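You operate a simulated robot arm through the tools that you are given. There is no shell and no other tool.

Carry out the task below with a simulated robot arm. There is one attempt and no reset: what you move stays moved.

Task
Dose the tube on the grey stand with 1 blue and 2 yellow strokes, then rack it.
Fine: park both spouts; the tube goes into the free hole. Set down upright: rinse tube.

The check looks at the end state, three seconds after you hand in, the way a careful person would. Anything else that was tipped, shoved, dropped, spilled or broken makes it a failure.

Robot
A 6-joint arm with a two-finger parallel gripper, fixed in place. Base frame: the origin is at the foot of the arm, x ahead of it, y to its left, z up; the work surface is at about z = 0. Units: m, degrees, N and s.
With the tool pointing down near the work surface it reaches from about 0.12 to 0.5 m from the base axis. Its first joint turns from -72.0 to 72.0 degrees. Payload 0.65 kg.
The tool frame sits at the grasp point between the pads (the TCP): z along the fingers, y along the line on which they close. The tips reach 0.025 m beyond it. The gripper opens to 0.076 m. The fingers are 0.018 m wide and 0.01 m thick; the gripper's body (0.036 by 0.078 m) begins 0.045 m behind the TCP.
Orientation is that of the tool frame in the base frame, as a unit quaternion [x, y, z, w]. With the fingers straight down and closing along the base's y, the tool's x points along the base's -x, its y along +y and its z along -z.

Tools
- The arm moves only by the tool move_arm. Its argument "steps" is a list of rows, each a list of 7 numbers: the shift along the tool's x, y, z in units of 100 mm (1.0 is 100 mm), then the turn, a rotation vector about the tool's x, y, z in units of 45 degrees (1.0 is 45 degrees), then the opening in per cent of the stroke, from 0 (shut) to 100 (fully open). In form: [[dx, dy, dz, rx, ry, rz, fingers], ...]. A call has 1 to 20 rows; each row is the pose to reach, as a shift and turn from the pose commanded when the call began, along the tool's axes at that moment. A call with a number of a shift or a turn outside -1 to 1 is refused whole. Each row takes 0.2 s and may step no farther than 0.05 m and 8.6 degrees from the row before; otherwise, or with a gripper value out of range, the whole call is refused. Where a pose cannot be reached the arm comes as near as it can. A force on the tool above 80 N (or 10 N above the force at the start of the call, whichever is more), or a blocked arm, ends the call early, and 0.2 s more pass. Each finger travels about 0.108 m/s and halts on what it meets, pressing with about 30 N; the grip force reading is that of the motor and also rises with nothing between the fingers. The clock runs only during rows and for 0.2 s after the last one: add rows that repeat a pose to give the fingers time. It gives the time, the measured TCP pose, the force on the tool (base axes), the opening and the grip force at its end, in the units of the frame above (readings bear some noise), with the torque about the TCP (base axes, N m) and any sound that the robot's microphone picked up.
- Cameras (640 x 400 px; columns grow to the right, rows downward): "scene" is fixed at [0.0496, 0.2695, 0.4125]; the picture's right is [-0.75, -0.66, 0.00], its down [-0.30, 0.34, -0.89] and it looks along [0.59, -0.67, -0.46] (base axes); focal length 214 px, centre (320, 200). "wrist" rides on the gripper at [0.058, 0.011, -0.081] in the tool frame; the picture's right is [-0.18, 0.98, 0.00], its down [-0.75, -0.14, -0.64] and it looks along [-0.63, -0.12, 0.77] (tool axes); focal length 243 px, centre (320, 200). There is no depth. A picture from a camera that has moved, and an enlarged one, comes with that camera's place and axes in the base frame and with its lens. The place of the scene camera against the robot may be out by one fixed shift of up to 0.018 m in any direction.
- capture(camera): a new picture of that camera. No time passes.
- inspect(camera, box): a new picture of the part [left, top, right, bottom] of that camera's present view, enlarged. No time passes.
- sign_off(): hands the job in; it is judged then, once.

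Places have to be worked out from the pictures, the camera data and where the tool is seen. Open the gripper and draw the arm clear of the work before you hand the job in, unless the task says otherwise.

The tools are called after ">>>" by a JSON object that holds its "api" and its "payload". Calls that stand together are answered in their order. move_arm: Moves the arm, as the interface text tells. Its arguments: {"type":"object","properties":{"steps":{"type":"array","items":{"type":"array","items":{"type":"number"}}}},"required":["steps"]} The other tools are called the same way: capture (camera) takes a picture; inspect (camera, box) takes an enlarged picture of a part of a camera's view; sign_off () hands the job in.

At the start:

```text
clock: 0.0
tcp_pos: [0.2849, -0.0209, 0.3818]
ee_rot: [0.0, 1.0, 0.001, -0.001]
contact_force: [0.2, -0.6, 0.5]
wrist_torque: [0.04, 0.03, 0.02]
finger_gap: 0.0757
grip_force: 0.0
```

scene: 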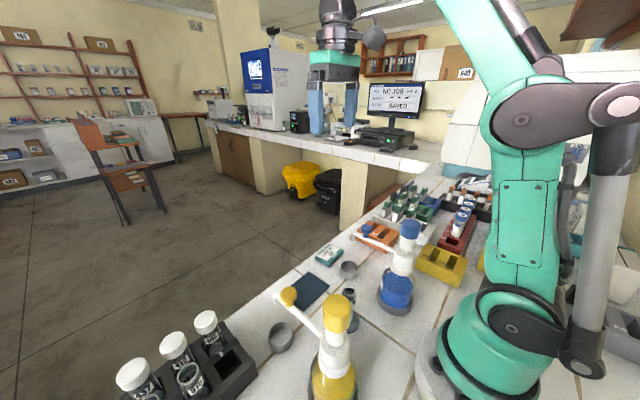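
wrist: 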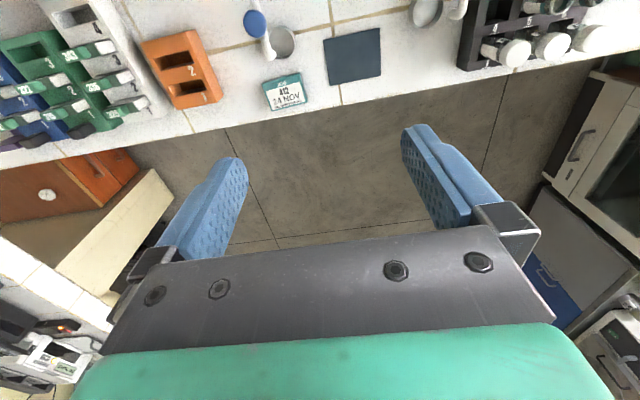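

I start by looking at the scene closely: enlarged views of the dispensers, rack and stand from both cameras.

>>> {"api": "inspect", "payload": {"camera": "scene", "box": [100, 270, 300, 400]}}

>>> {"api": "inspect", "payload": {"camera": "scene", "box": [250, 200, 450, 400]}}

>>> {"api": "inspect", "payload": {"camera": "wrist", "box": [200, 0, 640, 120]}}

>>> {"api": "inspect", "payload": {"camera": "scene", "box": [350, 170, 520, 290]}}

```text
3.08 times, centred on (200, 335) of scene
camera zoom: at [0.0496, 0.2695, 0.4125], right [-0.75, -0.66, 0.0], down [-0.3, 0.34, -0.89], along [0.59, -0.67, -0.46], focal length 660 px, centre (689, -215)
```

zoom: 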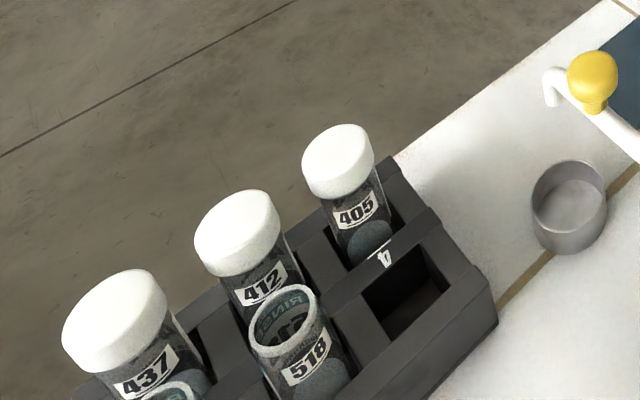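

```text
2.00 times, centred on (350, 300) of scene
camera zoom: at [0.0496, 0.2695, 0.4125], right [-0.75, -0.66, 0.0], down [-0.3, 0.34, -0.89], along [0.59, -0.67, -0.46], focal length 429 px, centre (260, 0)
```

zoom: 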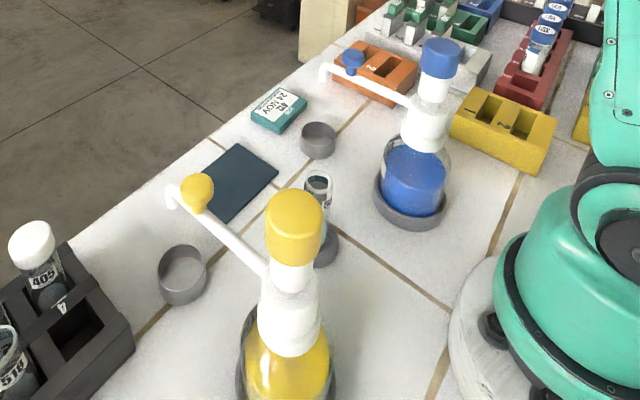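

```text
1.45 times, centred on (420, 60) of wrist
camera zoom: at [0.2271, -0.0112, 0.4622], right [0.18, 0.98, 0.0], down [0.75, -0.14, 0.64], along [0.63, -0.12, -0.77], focal length 353 px, centre (174, 404)
```

zoom: 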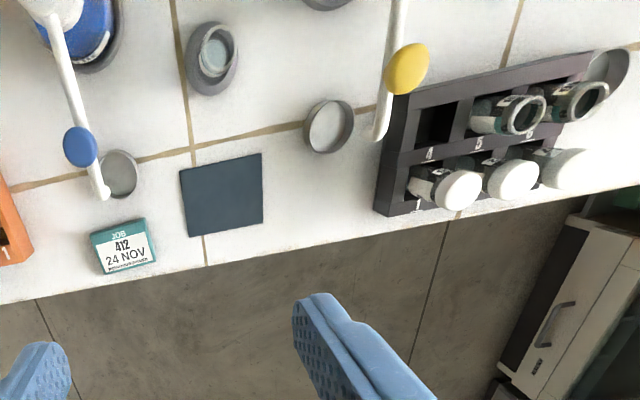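

```text
3.33 times, centred on (435, 230) of scene
camera zoom: at [0.0496, 0.2695, 0.4125], right [-0.75, -0.66, 0.0], down [-0.3, 0.34, -0.89], along [0.59, -0.67, -0.46], focal length 715 px, centre (-63, 100)
```

zoom: 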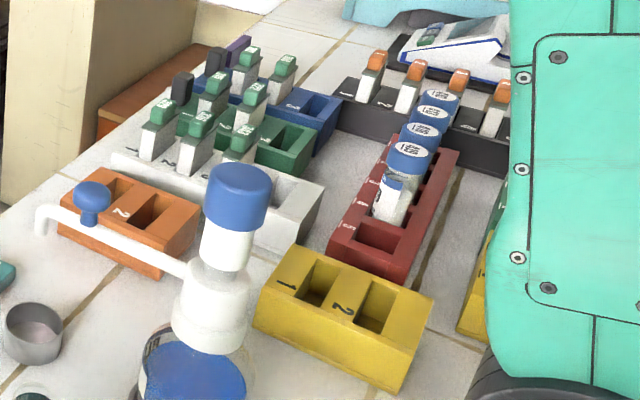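

The table holds a yellow pump bottle, a blue pump bottle, a grey stand with a tube between them, and a black rack. I zoom more tightly on the rack tubes, the stand tube and the spouts to read labels.

>>> {"api": "inspect", "payload": {"camera": "scene", "box": [110, 300, 260, 400]}}

>>> {"api": "inspect", "payload": {"camera": "scene", "box": [160, 350, 230, 400]}}

>>> {"api": "inspect", "payload": {"camera": "scene", "box": [320, 270, 380, 340]}}

>>> {"api": "inspect", "payload": {"camera": "scene", "box": [365, 75, 430, 120]}}

>>> {"api": "inspect", "payload": {"camera": "wrist", "box": [440, 0, 640, 90]}}

>>> {"api": "inspect", "payload": {"camera": "wrist", "box": [230, 0, 400, 110]}}

```text
4.00 times, centred on (185, 350) of scene
camera zoom: at [0.0496, 0.2695, 0.4125], right [-0.75, -0.66, 0.0], down [-0.3, 0.34, -0.89], along [0.59, -0.67, -0.46], focal length 858 px, centre (860, -400)
```

zoom: 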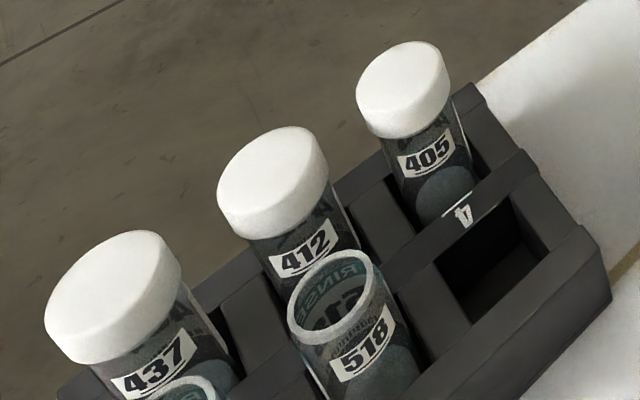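

```text
8.00 times, centred on (195, 375) of scene
camera zoom: at [0.0496, 0.2695, 0.4125], right [-0.75, -0.66, 0.0], down [-0.3, 0.34, -0.89], along [0.59, -0.67, -0.46], focal length 1716 px, centre (1320, -1200)
```

zoom: 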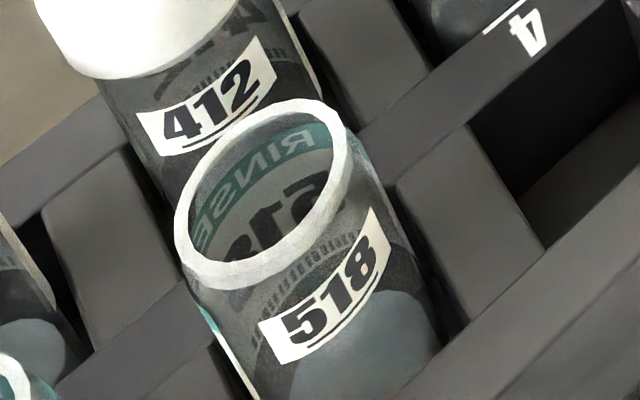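

```text
5.71 times, centred on (350, 305) of scene
camera zoom: at [0.0496, 0.2695, 0.4125], right [-0.75, -0.66, 0.0], down [-0.3, 0.34, -0.89], along [0.59, -0.67, -0.46], focal length 1226 px, centre (149, -400)
```

zoom: 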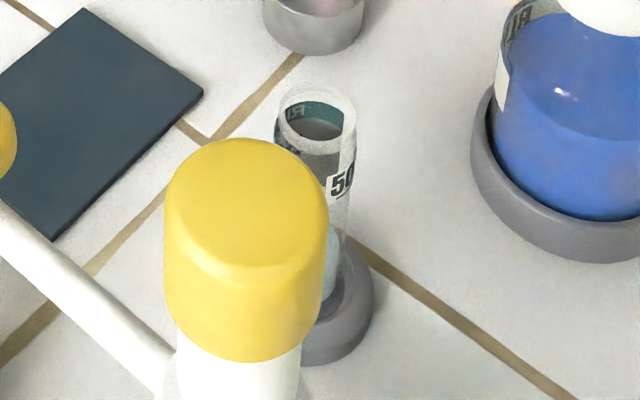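

```text
8.89 times, centred on (398, 98) of scene
camera zoom: at [0.0496, 0.2695, 0.4125], right [-0.75, -0.66, 0.0], down [-0.3, 0.34, -0.89], along [0.59, -0.67, -0.46], focal length 1906 px, centre (-369, 1111)
```

zoom: 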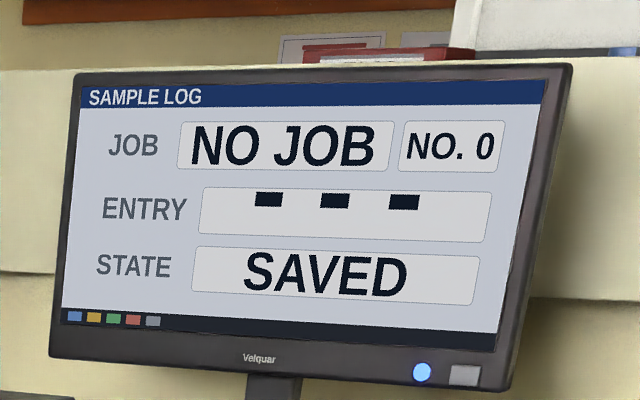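

```text
3.20 times, centred on (540, 45) of wrist
camera zoom: at [0.2271, -0.0112, 0.4622], right [0.18, 0.98, 0.0], down [0.75, -0.14, 0.64], along [0.63, -0.12, -0.77], focal length 776 px, centre (-384, 696)
```

zoom: 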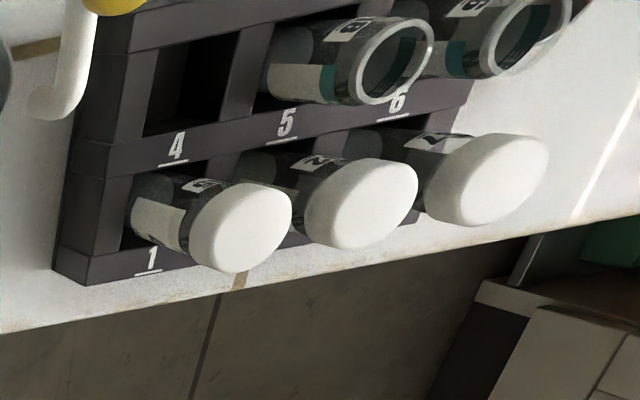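

```text
3.64 times, centred on (315, 55) of wrist
camera zoom: at [0.2271, -0.0112, 0.4622], right [0.18, 0.98, 0.0], down [0.75, -0.14, 0.64], along [0.63, -0.12, -0.77], focal length 882 px, centre (338, 727)
```

zoom: 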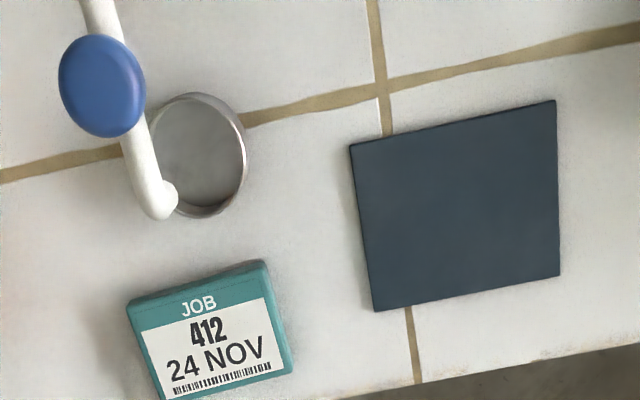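

The stand's tube ("50x", with a teal RINSE-style label) is the open tube between the two pumps; holes 1, 2, 3, 5 and 6 look occupied and hole 4 looks free. I pull the arm back high up so the wrist camera looks down on the bottles and stand.

>>> {"api": "move_arm", "payload": {"steps": [[0.4, 0.15, 0, 0, 0, 0, 100], [0.8, 0.3, 0, 0, 0, 0, 100], [1.0, 0.5, 0, 0, 0, 0, 100]]}}

>>> {"api": "capture", "payload": {"camera": "wrist"}}

>>> {"api": "capture", "payload": {"camera": "scene"}}

```text
clock: 0.8
tcp_pos: [0.1846, 0.0286, 0.381]
ee_rot: [0.0, 1.0, 0.0, 0.0]
contact_force: [-0.3, 0.4, 0.1]
wrist_torque: [0.02, 0.0, 0.01]
finger_gap: 0.0761
grip_force: 0.2
```

```text
taken
camera wrist: at [0.1269, 0.0385, 0.4604], right [0.19, 0.98, 0.0], down [0.75, -0.14, 0.64], along [0.63, -0.12, -0.77], focal length 243 px, centre (320, 200)
```

wrist: 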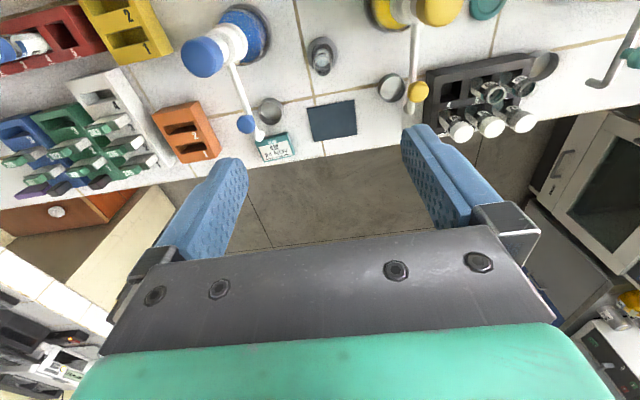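

```text
taken
```

scene: 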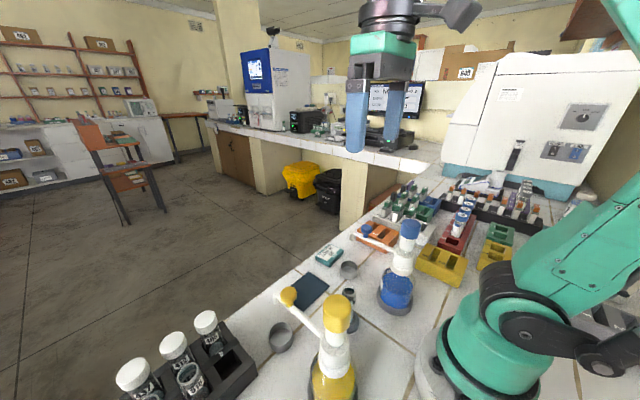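

Both pumps and the stand are now visible from above. I enlarge that part, plus the area past the rack.

>>> {"api": "inspect", "payload": {"camera": "wrist", "box": [170, 0, 370, 125]}}

>>> {"api": "inspect", "payload": {"camera": "wrist", "box": [360, 0, 560, 150]}}

>>> {"api": "inspect", "payload": {"camera": "wrist", "box": [480, 0, 640, 120]}}

>>> {"api": "inspect", "payload": {"camera": "wrist", "box": [290, 20, 360, 90]}}

```text
3.20 times, centred on (270, 62) of wrist
camera zoom: at [0.1269, 0.0385, 0.4604], right [0.19, 0.98, 0.0], down [0.75, -0.14, 0.64], along [0.63, -0.12, -0.77], focal length 776 px, centre (480, 640)
```

zoom: 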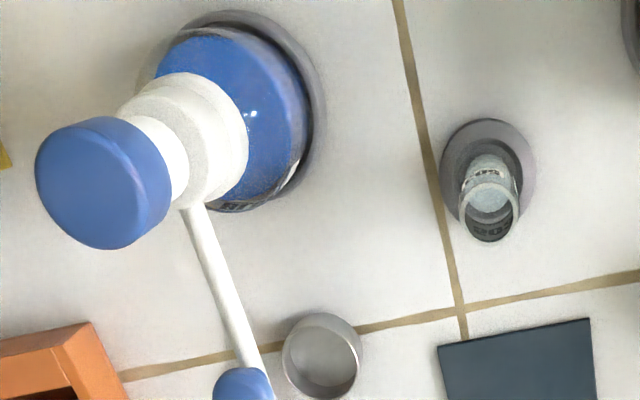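

```text
2.67 times, centred on (460, 75) of wrist
camera zoom: at [0.1269, 0.0385, 0.4604], right [0.19, 0.98, 0.0], down [0.75, -0.14, 0.64], along [0.63, -0.12, -0.77], focal length 647 px, centre (-53, 533)
```

zoom: 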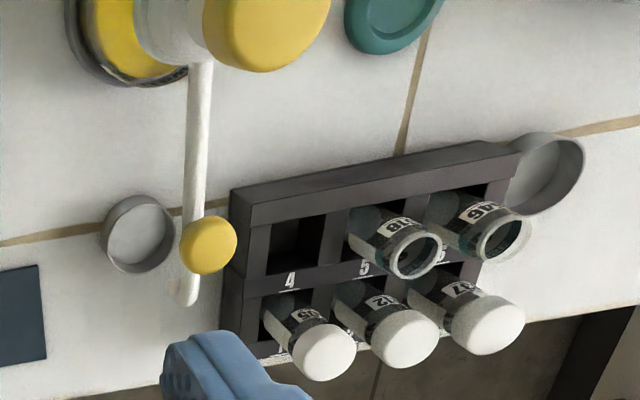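

```text
3.33 times, centred on (560, 60) of wrist
camera zoom: at [0.1269, 0.0385, 0.4604], right [0.19, 0.98, 0.0], down [0.75, -0.14, 0.64], along [0.63, -0.12, -0.77], focal length 809 px, centre (-480, 667)
```

zoom: 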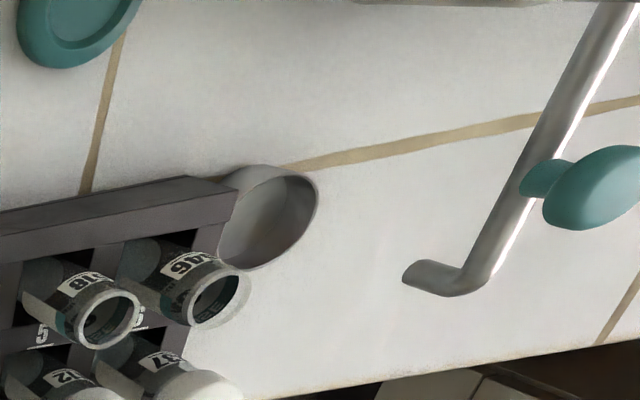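

```text
5.71 times, centred on (325, 55) of wrist
camera zoom: at [0.1269, 0.0385, 0.4604], right [0.19, 0.98, 0.0], down [0.75, -0.14, 0.64], along [0.63, -0.12, -0.77], focal length 1386 px, centre (291, 1029)
```

zoom: 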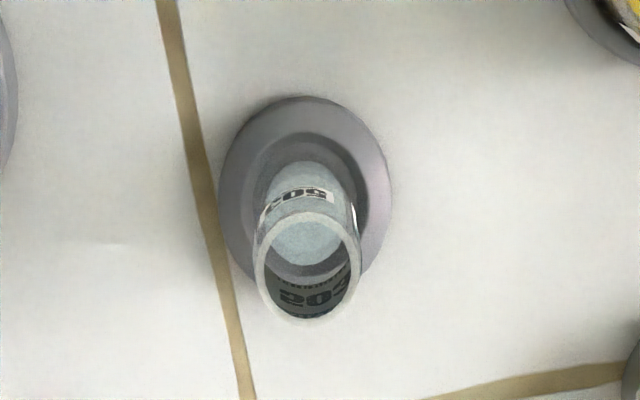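

A third station with a metal spout, teal knob and teal dish lies to the left of the rack. I swing the camera left to see what is there before deciding anything.

>>> {"api": "move_arm", "payload": {"steps": [[0, 0.4, 0, 0, 0, 0, 100], [0, 0.8, 0, 0, 0, 0, 100], [0.1, 1.0, 0, 0, 0, 0, 100]]}}

>>> {"api": "capture", "payload": {"camera": "wrist"}}

>>> {"api": "inspect", "payload": {"camera": "wrist", "box": [320, 0, 640, 160]}}

```text
clock: 1.6
tcp_pos: [0.1744, 0.1305, 0.38]
ee_rot: [0.002, 1.0, 0.001, 0.0]
contact_force: [-0.3, -0.4, 0.6]
wrist_torque: [0.0, 0.01, 0.01]
finger_gap: 0.076
grip_force: 0.2
```

```text
taken
camera wrist: at [0.1165, 0.1405, 0.4599], right [0.19, 0.98, 0.0], down [0.75, -0.14, 0.64], along [0.63, -0.12, -0.77], focal length 243 px, centre (320, 200)
```

wrist: 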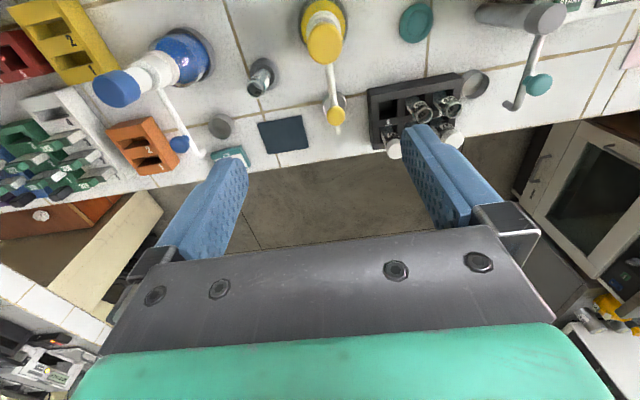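

```text
2.00 times, centred on (480, 80) of wrist
camera zoom: at [0.1165, 0.1405, 0.4599], right [0.19, 0.98, 0.0], down [0.75, -0.14, 0.64], along [0.63, -0.12, -0.77], focal length 485 px, centre (0, 440)
```

zoom: 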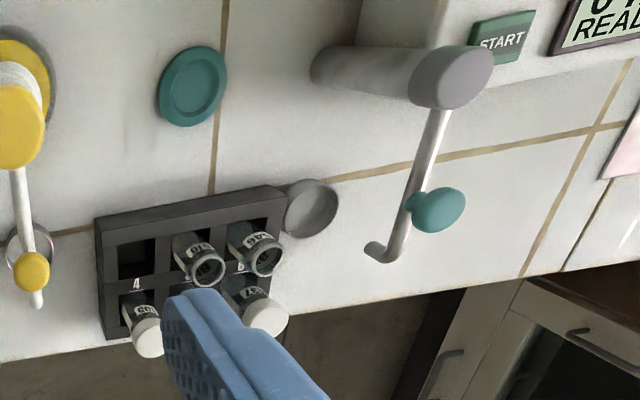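

The third station is a rinse unit with its own START button, not asked for by this job. I enlarge the items from this second viewpoint to triangulate positions and heights.

>>> {"api": "inspect", "payload": {"camera": "wrist", "box": [225, 45, 295, 105]}}

>>> {"api": "inspect", "payload": {"camera": "wrist", "box": [270, 0, 390, 140]}}

>>> {"api": "inspect", "payload": {"camera": "wrist", "box": [85, 15, 245, 175]}}

>>> {"api": "inspect", "payload": {"camera": "wrist", "box": [355, 60, 495, 160]}}

```text
6.67 times, centred on (260, 75) of wrist
camera zoom: at [0.1165, 0.1405, 0.4599], right [0.19, 0.98, 0.0], down [0.75, -0.14, 0.64], along [0.63, -0.12, -0.77], focal length 1618 px, centre (720, 1033)
```

zoom: 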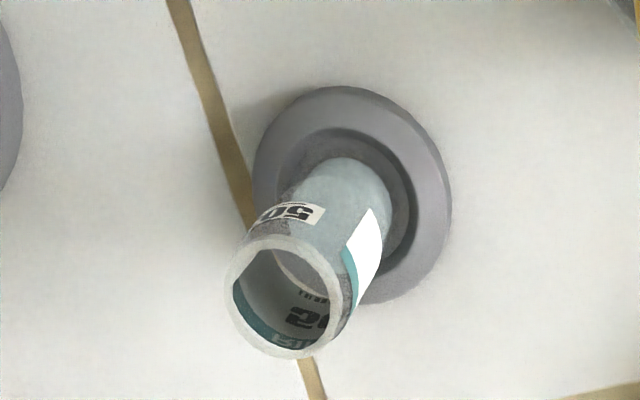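

```text
2.86 times, centred on (330, 70) of wrist
camera zoom: at [0.1165, 0.1405, 0.4599], right [0.19, 0.98, 0.0], down [0.75, -0.14, 0.64], along [0.63, -0.12, -0.77], focal length 693 px, centre (291, 571)
```

zoom: 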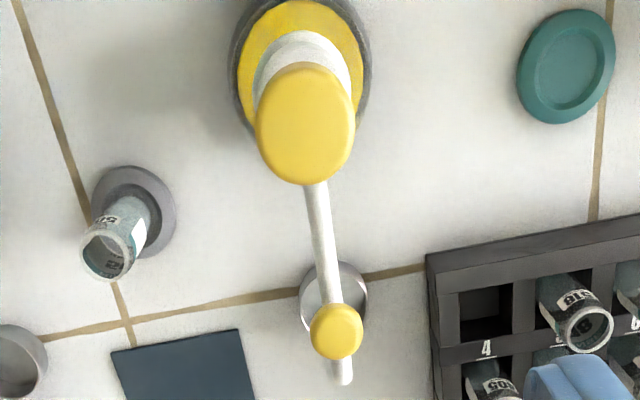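

```text
2.50 times, centred on (165, 95) of wrist
camera zoom: at [0.1165, 0.1405, 0.4599], right [0.19, 0.98, 0.0], down [0.75, -0.14, 0.64], along [0.63, -0.12, -0.77], focal length 606 px, centre (708, 462)
```

zoom: 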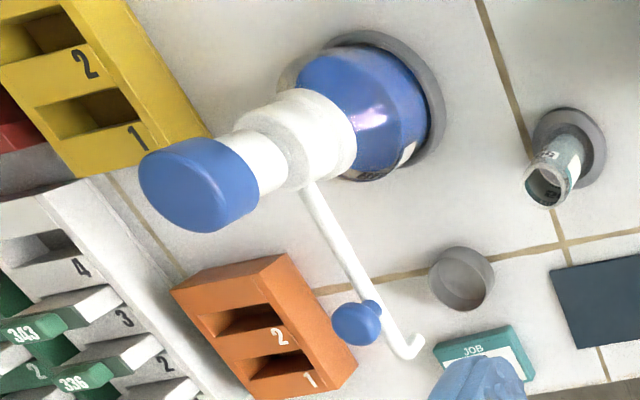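

```text
4.00 times, centred on (425, 110) of wrist
camera zoom: at [0.1165, 0.1405, 0.4599], right [0.19, 0.98, 0.0], down [0.75, -0.14, 0.64], along [0.63, -0.12, -0.77], focal length 970 px, centre (-100, 560)
```

zoom: 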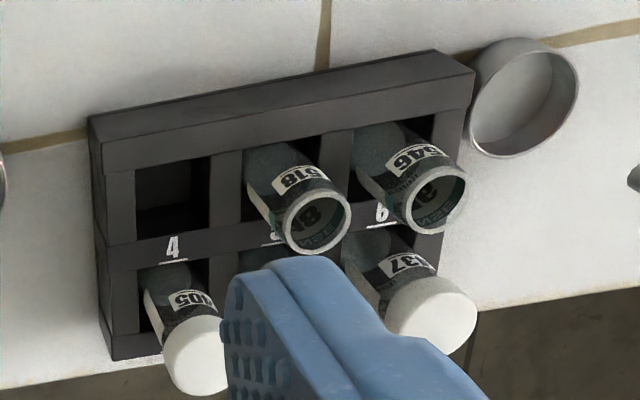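

Triangulating from the two wrist views: tube at about (0.198, 0.030) with its rim at z≈0.087. The bottle axes are about (0.148, 0.139) yellow and (0.148, −0.080) blue, with cap tops near z≈0.205. The spouts are ~0.12 m long, parked along +x over their cups, with knobs at radius ≈0.087 and z≈0.15. I move high across toward the blue knob first.

>>> {"api": "move_arm", "payload": {"steps": [[-0.2, -0.4, 0, 0, 0, 0, 100], [-0.3, -0.8, 0, 0, 0, 0, 100], [-0.4, -1.0, 0, 0, 0, 0, 90]]}}

>>> {"api": "move_arm", "payload": {"steps": [[-0.1, -0.4, 0.1, 0, 0, 0, 80], [-0.15, -0.8, 0.3, 0, 0, 0, 70], [-0.2, -1.0, 0.5, 0, 0, 0, 70], [-0.2, -1.0, 0.5, 0, 0, 0, 70]]}}

>>> {"api": "capture", "payload": {"camera": "wrist"}}

>>> {"api": "capture", "payload": {"camera": "scene"}}

```text
clock: 2.4
tcp_pos: [0.2151, 0.0284, 0.3819]
ee_rot: [-0.001, 1.0, -0.001, 0.001]
contact_force: [0.2, 0.2, -0.7]
wrist_torque: [0.01, 0.0, 0.01]
finger_gap: 0.0685
grip_force: 0.0
```

```text
clock: 3.4
tcp_pos: [0.2356, -0.0707, 0.3325]
ee_rot: [-0.001, 1.0, 0.0, -0.001]
contact_force: [0.2, 0.2, 0.3]
wrist_torque: [0.0, 0.0, 0.01]
finger_gap: 0.0531
grip_force: 0.0
```

```text
taken
camera wrist: at [0.1776, -0.0618, 0.4119], right [0.18, 0.98, 0.0], down [0.75, -0.14, 0.64], along [0.63, -0.12, -0.77], focal length 243 px, centre (320, 200)
```

wrist: 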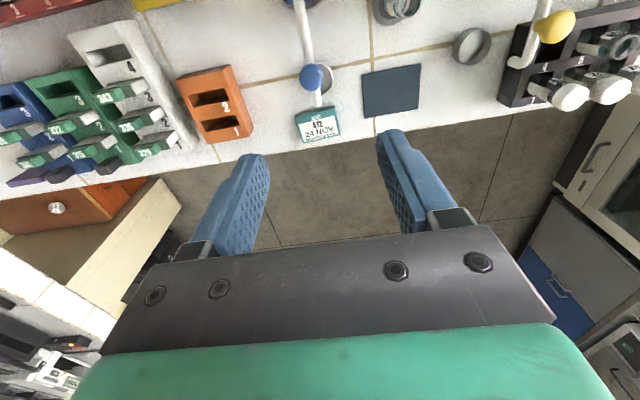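

```text
taken
```

scene: 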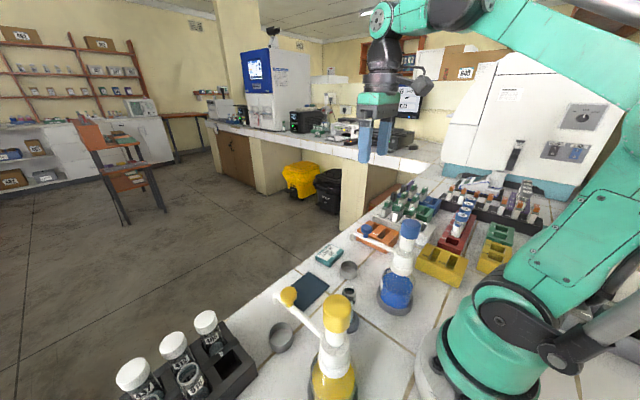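

The blue knob re-measures at (0.235, −0.080) for z≈0.15, agreeing with the triangulation. I take a closer look at the spout and knob from here.

>>> {"api": "inspect", "payload": {"camera": "wrist", "box": [270, 0, 370, 130]}}

>>> {"api": "inspect", "payload": {"camera": "scene", "box": [330, 210, 440, 320]}}

```text
3.08 times, centred on (320, 65) of wrist
camera zoom: at [0.1776, -0.0618, 0.4119], right [0.18, 0.98, 0.0], down [0.75, -0.14, 0.64], along [0.63, -0.12, -0.77], focal length 746 px, centre (320, 615)
```

zoom: 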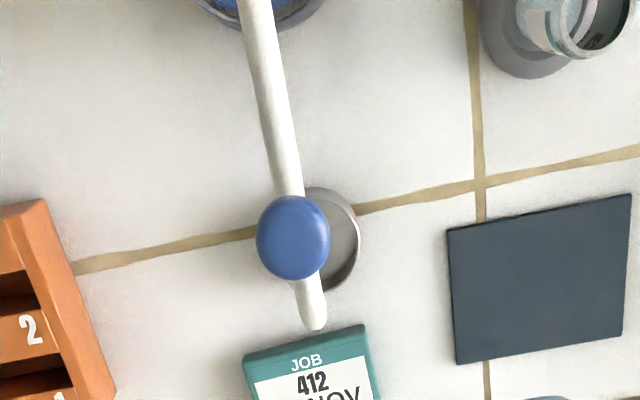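

```text
3.64 times, centred on (385, 265) of scene
camera zoom: at [0.0496, 0.2694, 0.4125], right [-0.75, -0.66, 0.0], down [-0.3, 0.34, -0.89], along [0.59, -0.67, -0.46], focal length 780 px, centre (84, -36)
```

zoom: 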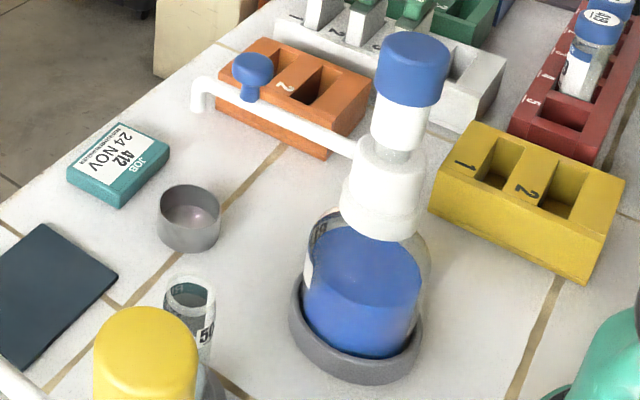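

The knob is a ~24 mm mushroom on top of a roughly horizontal spout. I descend over it with the fingers 53 mm open, straddling the spout, in two stages.

>>> {"api": "move_arm", "payload": {"steps": [[0.01, -0.09, 0.1, 0, 0, 0, 70], [0.01, -0.09, 0.5, 0, 0, 0, 70], [0.01, -0.09, 0.9, 0, 0, 0, 70], [0.01, -0.09, 1.0, 0, 0, 0, 70]]}}

>>> {"api": "capture", "payload": {"camera": "wrist"}}

>>> {"api": "capture", "payload": {"camera": "scene"}}

```text
clock: 4.4
tcp_pos: [0.2331, -0.0774, 0.2329]
ee_rot: [0.001, 1.0, 0.001, -0.001]
contact_force: [0.5, -1.2, -0.4]
wrist_torque: [0.0, 0.02, -0.03]
finger_gap: 0.0533
grip_force: 0.0
```

```text
taken
camera wrist: at [0.1758, -0.068, 0.313], right [0.18, 0.98, 0.0], down [0.75, -0.14, 0.64], along [0.63, -0.12, -0.77], focal length 243 px, centre (320, 200)
```

wrist: 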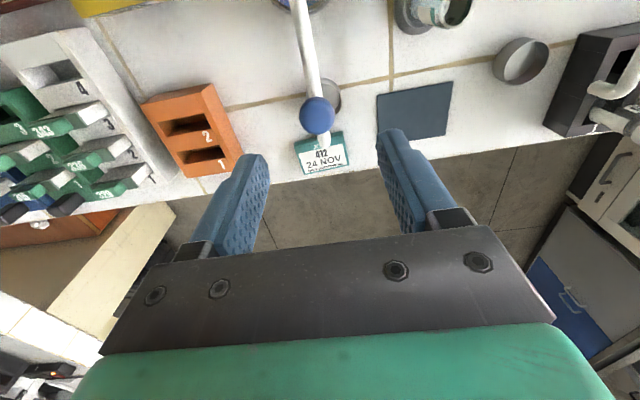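

```text
taken
```

scene: 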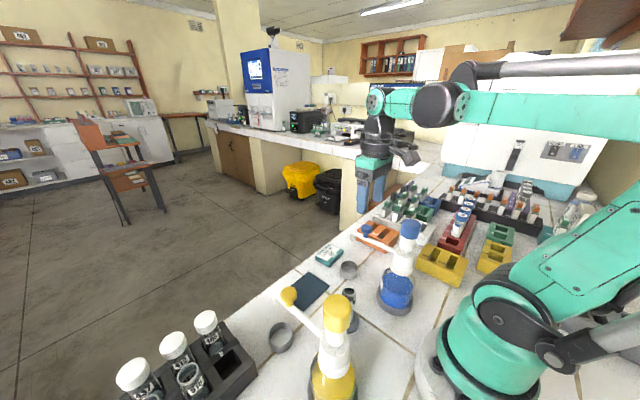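

Knob is confirmed at about (0.2355, −0.0805, 0.149), roughly centred between the fingers. I descend to TCP z≈0.15 with a small y correction.

>>> {"api": "move_arm", "payload": {"steps": [[-0.02, -0.03, 0.25, 0, 0, 0, 70], [-0.02, -0.03, 0.5, 0, 0, 0, 70], [-0.02, -0.03, 0.7, 0, 0, 0, 70], [-0.02, -0.03, 0.83, 0, 0, 0, 70]]}}

>>> {"api": "capture", "payload": {"camera": "wrist"}}

>>> {"api": "inspect", "payload": {"camera": "scene", "box": [310, 160, 450, 320]}}

```text
clock: 5.4
tcp_pos: [0.2345, -0.0821, 0.1502]
ee_rot: [0.0, 1.0, 0.0, 0.001]
contact_force: [0.4, 0.3, 0.3]
wrist_torque: [-0.01, -0.02, -0.01]
finger_gap: 0.0532
grip_force: 0.1
```

```text
taken
camera wrist: at [0.1776, -0.0721, 0.2296], right [0.18, 0.98, 0.0], down [0.75, -0.14, 0.64], along [0.63, -0.12, -0.77], focal length 243 px, centre (320, 200)
```

wrist: 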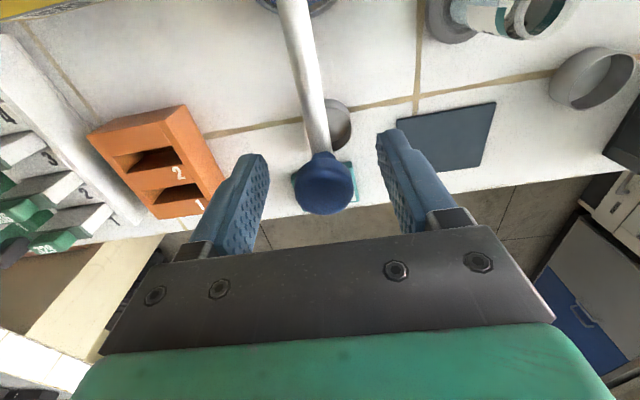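

```text
2.50 times, centred on (380, 240) of scene
camera zoom: at [0.0496, 0.2695, 0.4125], right [-0.75, -0.66, 0.0], down [-0.3, 0.34, -0.89], along [0.59, -0.67, -0.46], focal length 536 px, centre (170, 100)
```

zoom: 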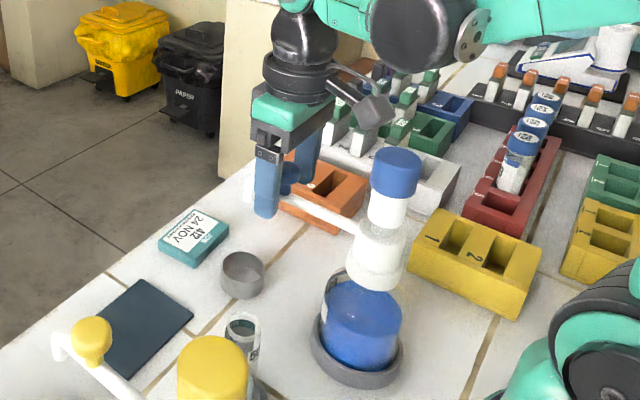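

The knob sits centred between the pads and the wrist camera clears the cap. I raise 6 mm for more margin and close to a loose ~27 mm cage without squeezing the knob.

>>> {"api": "move_arm", "payload": {"steps": [[-0.01, 0.01, -0.06, 0, 0, 0, 60], [-0.01, 0.01, -0.06, 0, 0, 0, 45], [-0.01, 0.01, -0.06, 0, 0, 0, 36], [-0.01, 0.01, -0.06, 0, 0, 0, 36]]}}

>>> {"api": "capture", "payload": {"camera": "wrist"}}

```text
clock: 6.4
tcp_pos: [0.2361, -0.0805, 0.1562]
ee_rot: [0.0, 1.0, 0.0, 0.0]
contact_force: [-0.5, 0.7, 0.9]
wrist_torque: [0.0, -0.01, 0.0]
finger_gap: 0.0274
grip_force: 0.1
```

```text
taken
camera wrist: at [0.1783, -0.0711, 0.2356], right [0.18, 0.98, 0.0], down [0.75, -0.14, 0.64], along [0.63, -0.12, -0.77], focal length 243 px, centre (320, 200)
```

wrist: 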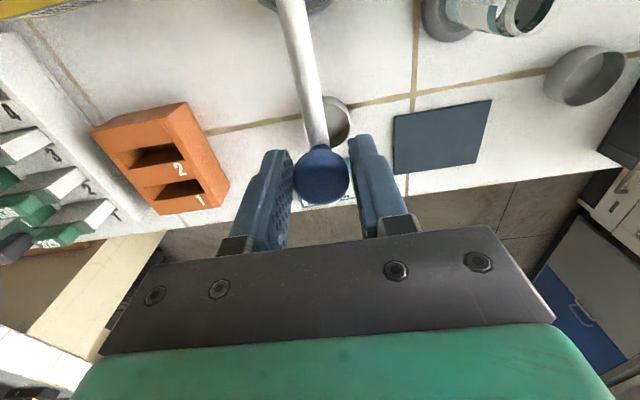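

The knob is caged with a hair of play on each side. I swing the blue spout along its arc (radius ≈0.087), first 44° with matching gripper yaw.

>>> {"api": "move_arm", "payload": {"steps": [[0.002, 0.06, 0, 0, 0, -0.089, 36], [0.008, 0.12, 0, 0, 0, -0.178, 36], [0.019, 0.18, 0, 0, 0, -0.267, 36], [0.0335, 0.239, 0, 0, 0, -0.356, 36], [0.052, 0.297, 0, 0, 0, -0.444, 36], [0.075, 0.353, 0, 0, 0, -0.533, 36], [0.101, 0.407, 0, 0, 0, -0.622, 36], [0.132, 0.46, 0, 0, 0, -0.711, 36], [0.166, 0.51, 0, 0, 0, -0.8, 36], [0.203, 0.558, 0, 0, 0, -0.889, 36], [0.243, 0.603, 0, 0, 0, -0.978, 36]]}}

>>> {"api": "capture", "payload": {"camera": "wrist"}}

>>> {"api": "inspect", "payload": {"camera": "scene", "box": [290, 160, 450, 340]}}

```text
clock: 8.8
tcp_pos: [0.2115, -0.0214, 0.1549]
ee_rot: [-0.374, 0.927, 0.0, 0.0]
contact_force: [0.0, 0.5, 0.2]
wrist_torque: [0.02, 0.0, 0.02]
finger_gap: 0.0276
grip_force: 0.0
```

```text
taken
camera wrist: at [0.1632, -0.0549, 0.2353], right [-0.55, 0.83, 0.0], down [0.64, 0.42, 0.64], along [0.54, 0.35, -0.77], focal length 243 px, centre (320, 200)
```

wrist: 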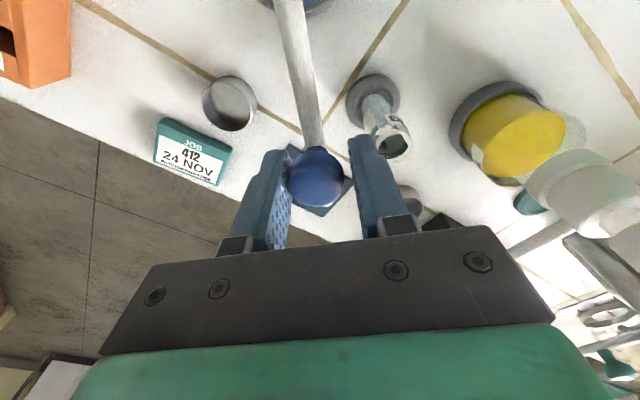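

```text
2.22 times, centred on (370, 250) of scene
camera zoom: at [0.0496, 0.2695, 0.4125], right [-0.75, -0.66, 0.0], down [-0.3, 0.34, -0.89], along [0.59, -0.67, -0.46], focal length 477 px, centre (209, 89)
```

zoom: 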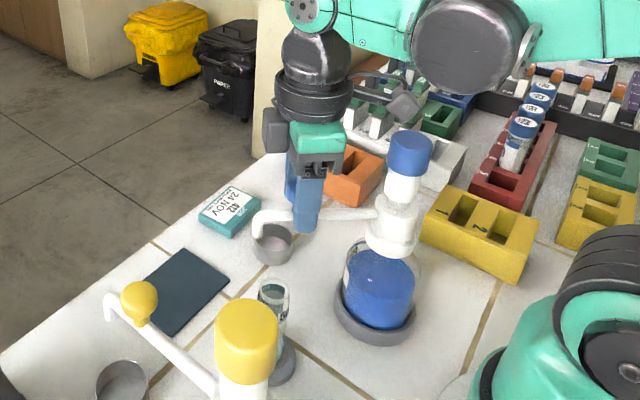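

The spout follows with negligible force. I continue the arc by another ~22° to bring its tip over the tube.

>>> {"api": "move_arm", "payload": {"steps": [[0.002, 0.06, 0, 0, 0, -0.089, 36], [0.008, 0.12, 0, 0, 0, -0.178, 36], [0.019, 0.18, 0, 0, 0, -0.267, 36], [0.0335, 0.239, 0, 0, 0, -0.356, 36], [0.052, 0.297, 0, 0, 0, -0.444, 36], [0.066, 0.333, 0, 0, 0, -0.5, 36]]}}

>>> {"api": "capture", "payload": {"camera": "wrist"}}

>>> {"api": "inspect", "payload": {"camera": "scene", "box": [290, 220, 410, 340]}}

```text
clock: 10.2
tcp_pos: [0.185, -0.0015, 0.1562]
ee_rot: [-0.548, 0.836, 0.0, 0.0]
contact_force: [-0.6, -0.3, 0.8]
wrist_torque: [0.0, 0.01, -0.02]
finger_gap: 0.0273
grip_force: 0.0
```

```text
taken
camera wrist: at [0.1524, -0.0525, 0.2362], right [-0.83, 0.56, 0.0], down [0.43, 0.63, 0.64], along [0.36, 0.53, -0.77], focal length 243 px, centre (320, 200)
```

wrist: 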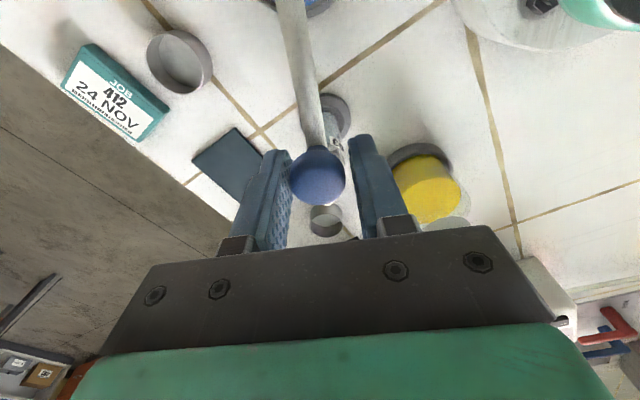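

```text
3.33 times, centred on (350, 280) of scene
camera zoom: at [0.0496, 0.2695, 0.4125], right [-0.75, -0.66, 0.0], down [-0.3, 0.34, -0.89], along [0.59, -0.67, -0.46], focal length 715 px, centre (220, -67)
```

zoom: 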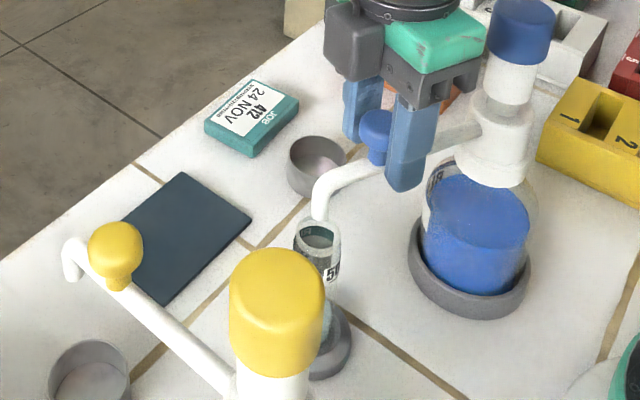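

The scene view shows the tip right above the tube radially. I enlarge the wrist view to judge the tangential alignment.

>>> {"api": "inspect", "payload": {"camera": "wrist", "box": [270, 70, 400, 220]}}

>>> {"api": "inspect", "payload": {"camera": "scene", "box": [320, 250, 380, 330]}}

```text
2.67 times, centred on (335, 145) of wrist
camera zoom: at [0.1524, -0.0525, 0.2362], right [-0.83, 0.56, 0.0], down [0.43, 0.63, 0.64], along [0.36, 0.53, -0.77], focal length 647 px, centre (280, 347)
```

zoom: 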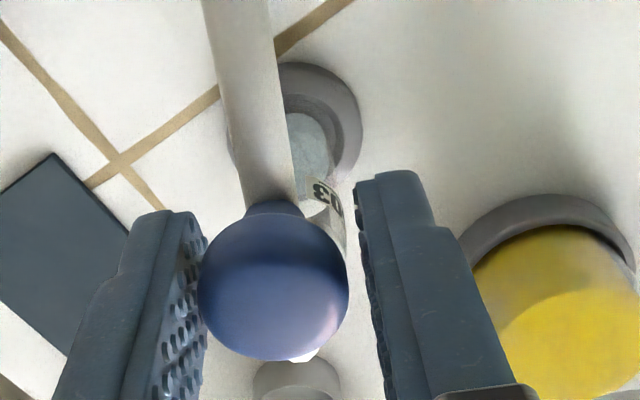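

```text
5.00 times, centred on (350, 290) of scene
camera zoom: at [0.0496, 0.2695, 0.4125], right [-0.75, -0.66, 0.0], down [-0.3, 0.34, -0.89], along [0.59, -0.67, -0.46], focal length 1072 px, centre (170, -250)
```

zoom: 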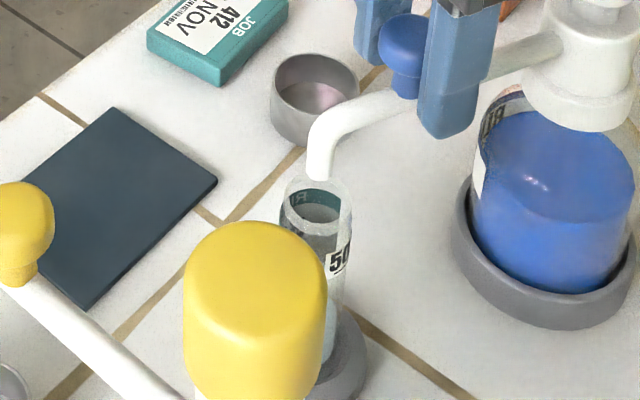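

Tip and tube line up within about 1 mm in both views. I open the fingers and lift straight off the knob.

>>> {"api": "move_arm", "payload": {"steps": [[0, 0, 0, 0, 0, 0, 60], [0, 0, 0, 0, 0, 0, 70], [0, 0, -0.2, 0, 0, 0, 70], [0, 0, -0.5, 0, 0, 0, 70], [0, 0, -0.9, 0, 0, 0, 70], [0, 0, -1.0, 0, 0, 0, 70]]}}

>>> {"api": "inspect", "payload": {"camera": "scene", "box": [290, 220, 410, 340]}}

>>> {"api": "capture", "payload": {"camera": "wrist"}}

```text
clock: 11.6
tcp_pos: [0.1845, -0.0027, 0.2553]
ee_rot: [-0.548, 0.837, 0.0, 0.0]
contact_force: [0.1, 0.9, -0.6]
wrist_torque: [0.01, 0.02, 0.02]
finger_gap: 0.0529
grip_force: 0.1
```

```text
3.33 times, centred on (350, 280) of scene
camera zoom: at [0.0496, 0.2695, 0.4125], right [-0.75, -0.66, 0.0], down [-0.3, 0.34, -0.89], along [0.59, -0.67, -0.46], focal length 715 px, centre (220, -67)
```

zoom: 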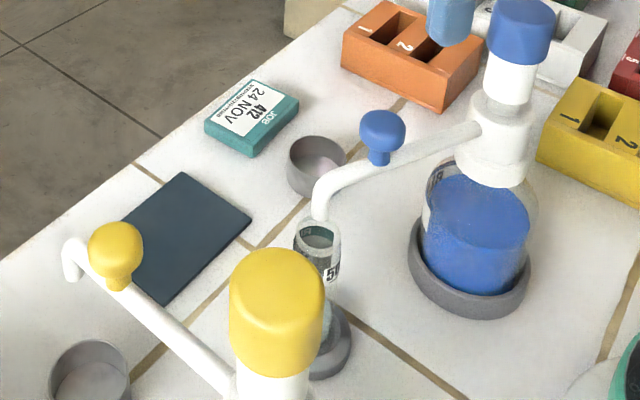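

```text
taken
camera wrist: at [0.1529, -0.0529, 0.3352], right [-0.83, 0.56, 0.0], down [0.43, 0.63, 0.64], along [0.36, 0.53, -0.77], focal length 243 px, centre (320, 200)
```

wrist: 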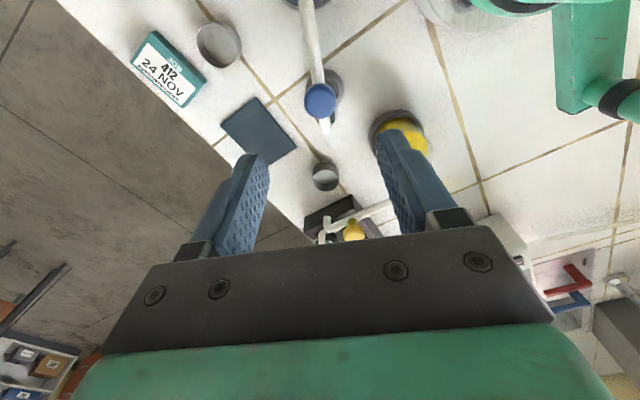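

The spout stayed put. I check the tip/tube alignment from this higher wrist view.

>>> {"api": "inspect", "payload": {"camera": "wrist", "box": [285, 40, 375, 150]}}

```text
3.64 times, centred on (330, 95) of wrist
camera zoom: at [0.1529, -0.0529, 0.3352], right [-0.83, 0.56, 0.0], down [0.43, 0.63, 0.64], along [0.36, 0.53, -0.77], focal length 882 px, centre (284, 582)
```

zoom: 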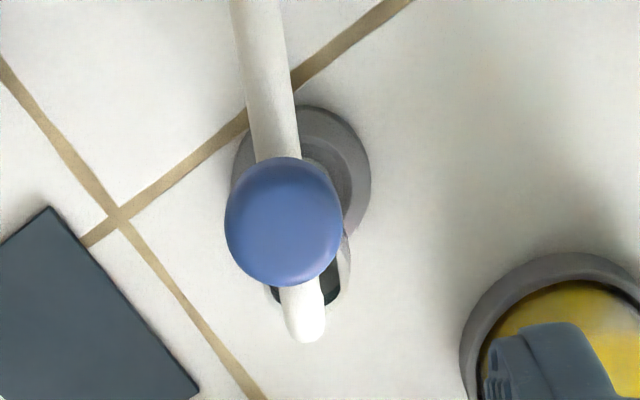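

Alignment is within about 1 mm. I shut the fingers and move over the blue cap at (0.148, −0.080), staying above it.

>>> {"api": "move_arm", "payload": {"steps": [[0.1, 0, -0.1, 0, 0, 0, 30], [0.4, 0.01, -0.1, 0, 0, 0, 0], [0.75, 0.02, -0.1, 0, 0, 0, 0], [0.86, 0.02, -0.1, 0, 0, 0, 0], [0.86, 0.02, -0.1, 0, 0, 0, 0]]}}

>>> {"api": "capture", "payload": {"camera": "scene"}}

>>> {"api": "inspect", "payload": {"camera": "scene", "box": [340, 130, 480, 330]}}

>>> {"api": "capture", "payload": {"camera": "wrist"}}

```text
clock: 12.8
tcp_pos: [0.1492, -0.0797, 0.2654]
ee_rot: [-0.549, 0.836, -0.001, 0.0]
contact_force: [-0.5, -0.7, 0.2]
wrist_torque: [-0.01, -0.01, 0.01]
finger_gap: 0.0
grip_force: 23.9
```

```text
taken
```

scene: 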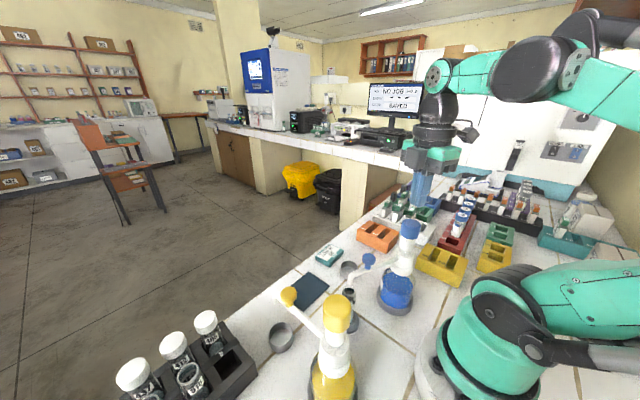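

```text
2.00 times, centred on (410, 230) of scene
camera zoom: at [0.0496, 0.2695, 0.4125], right [-0.75, -0.66, 0.0], down [-0.3, 0.34, -0.89], along [0.59, -0.67, -0.46], focal length 429 px, centre (140, 140)
```

zoom: 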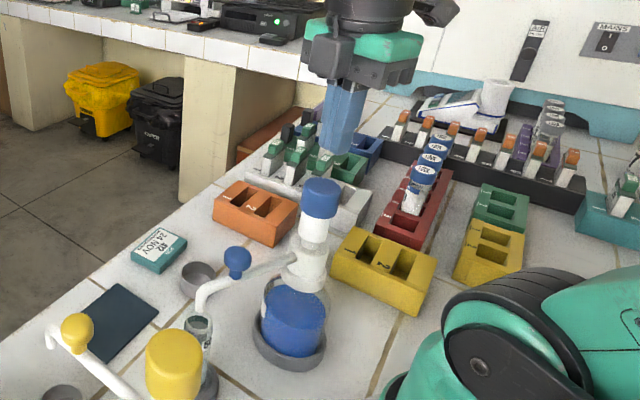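

```text
taken
camera wrist: at [0.1165, -0.132, 0.3448], right [-0.83, 0.56, 0.0], down [0.43, 0.63, 0.64], along [0.36, 0.53, -0.77], focal length 243 px, centre (320, 200)
```

wrist: 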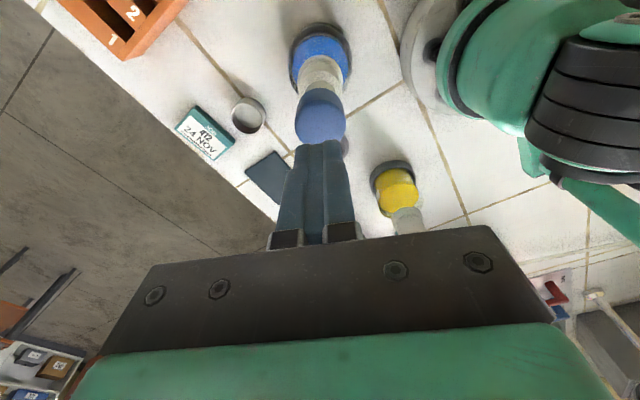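

The fingertips are near the cap, but I want to confirm the centring before pressing, so I enlarge both views.

>>> {"api": "inspect", "payload": {"camera": "wrist", "box": [260, 10, 390, 170]}}

>>> {"api": "inspect", "payload": {"camera": "scene", "box": [380, 170, 460, 270]}}

```text
2.50 times, centred on (325, 90) of wrist
camera zoom: at [0.1165, -0.132, 0.3448], right [-0.83, 0.56, 0.0], down [0.43, 0.63, 0.64], along [0.36, 0.53, -0.77], focal length 606 px, centre (308, 475)
```

zoom: 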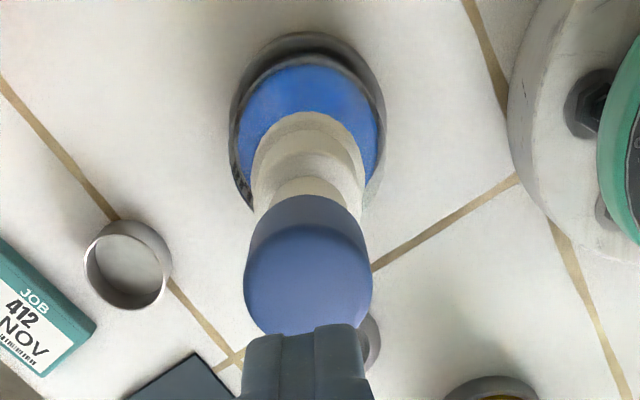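

```text
4.00 times, centred on (420, 220) of scene
camera zoom: at [0.0496, 0.2695, 0.4125], right [-0.75, -0.66, 0.0], down [-0.3, 0.34, -0.89], along [0.59, -0.67, -0.46], focal length 858 px, centre (-80, 120)
```

zoom: 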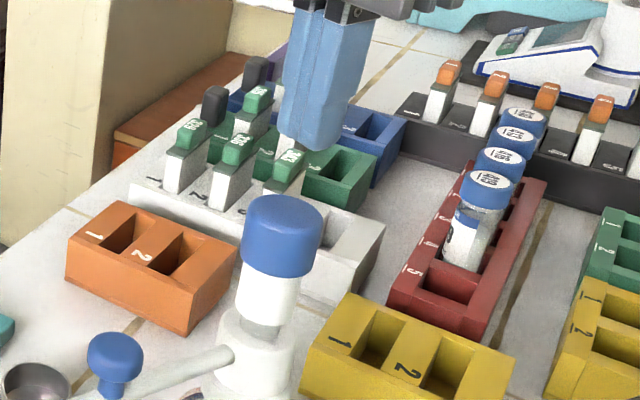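

Both views put the cap centre near (0.149, −0.081), top at z≈0.20, radius 15 mm, so the fingertips are centred within ~2 mm. I lower to about 1 cm above the cap and look.

>>> {"api": "move_arm", "payload": {"steps": [[0.01, 0, 0.1, 0, 0, 0, 0], [0.01, 0, 0.2, 0, 0, 0, 0], [0.01, 0, 0.3, 0, 0, 0, 0], [0.01, 0, 0.3, 0, 0, 0, 0]]}}

>>> {"api": "inspect", "payload": {"camera": "scene", "box": [380, 170, 460, 270]}}

>>> {"api": "inspect", "payload": {"camera": "wrist", "box": [260, 40, 390, 200]}}

```text
clock: 13.8
tcp_pos: [0.1484, -0.0816, 0.2346]
ee_rot: [-0.548, 0.836, 0.0, 0.0]
contact_force: [0.7, -0.4, -0.9]
wrist_torque: [-0.03, 0.02, -0.01]
finger_gap: 0.0003
grip_force: 23.9
```

```text
4.00 times, centred on (420, 220) of scene
camera zoom: at [0.0496, 0.2695, 0.4125], right [-0.75, -0.66, 0.0], down [-0.3, 0.34, -0.89], along [0.59, -0.67, -0.46], focal length 858 px, centre (-80, 120)
```

zoom: 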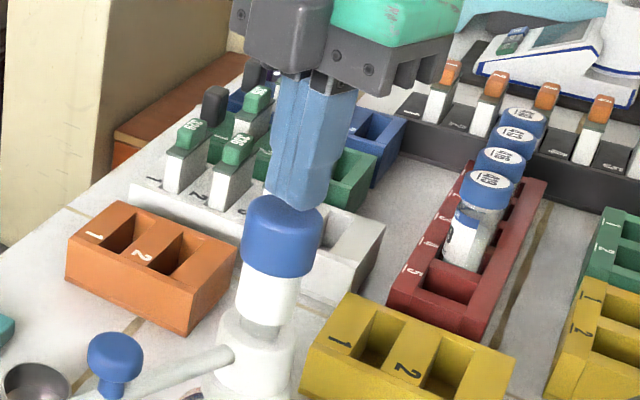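

```text
2.50 times, centred on (325, 120) of wrist
camera zoom: at [0.1161, -0.1322, 0.315], right [-0.83, 0.56, 0.0], down [0.43, 0.63, 0.64], along [0.36, 0.53, -0.77], focal length 606 px, centre (308, 400)
```

zoom: 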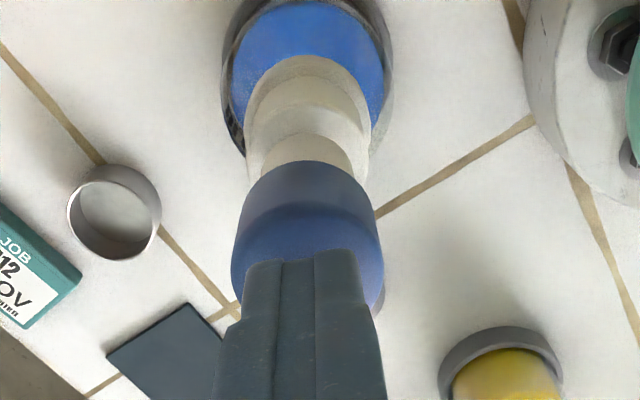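

The tips are centred on the cap to within a few mm. I press in small increments, watching the force.

>>> {"api": "move_arm", "payload": {"steps": [[-0.02, 0, 0.03, 0, 0, 0, 0], [-0.02, 0, 0.06, 0, 0, 0, 0], [-0.02, 0, 0.09, 0, 0, 0, 0], [-0.02, 0, 0.12, 0, 0, 0, 0]]}}

>>> {"api": "inspect", "payload": {"camera": "scene", "box": [380, 170, 460, 270]}}

```text
clock: 14.8
tcp_pos: [0.1493, -0.0796, 0.2223]
ee_rot: [-0.548, 0.837, -0.001, 0.0]
contact_force: [0.7, -2.6, 4.6]
wrist_torque: [-0.05, 0.04, -0.01]
finger_gap: 0.0
grip_force: 24.2
```

```text
4.00 times, centred on (420, 220) of scene
camera zoom: at [0.0496, 0.2695, 0.4125], right [-0.75, -0.66, 0.0], down [-0.3, 0.34, -0.89], along [0.59, -0.67, -0.46], focal length 858 px, centre (-80, 120)
```

zoom: 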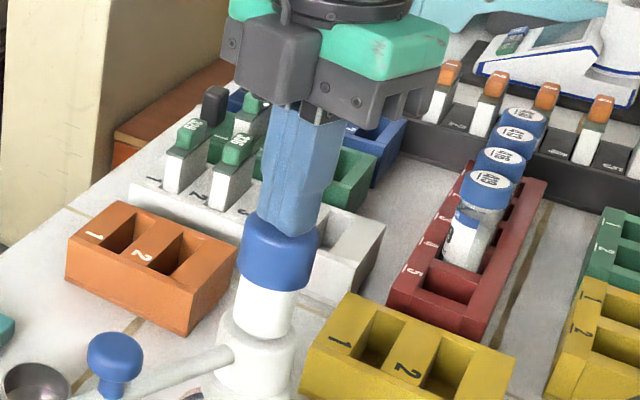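

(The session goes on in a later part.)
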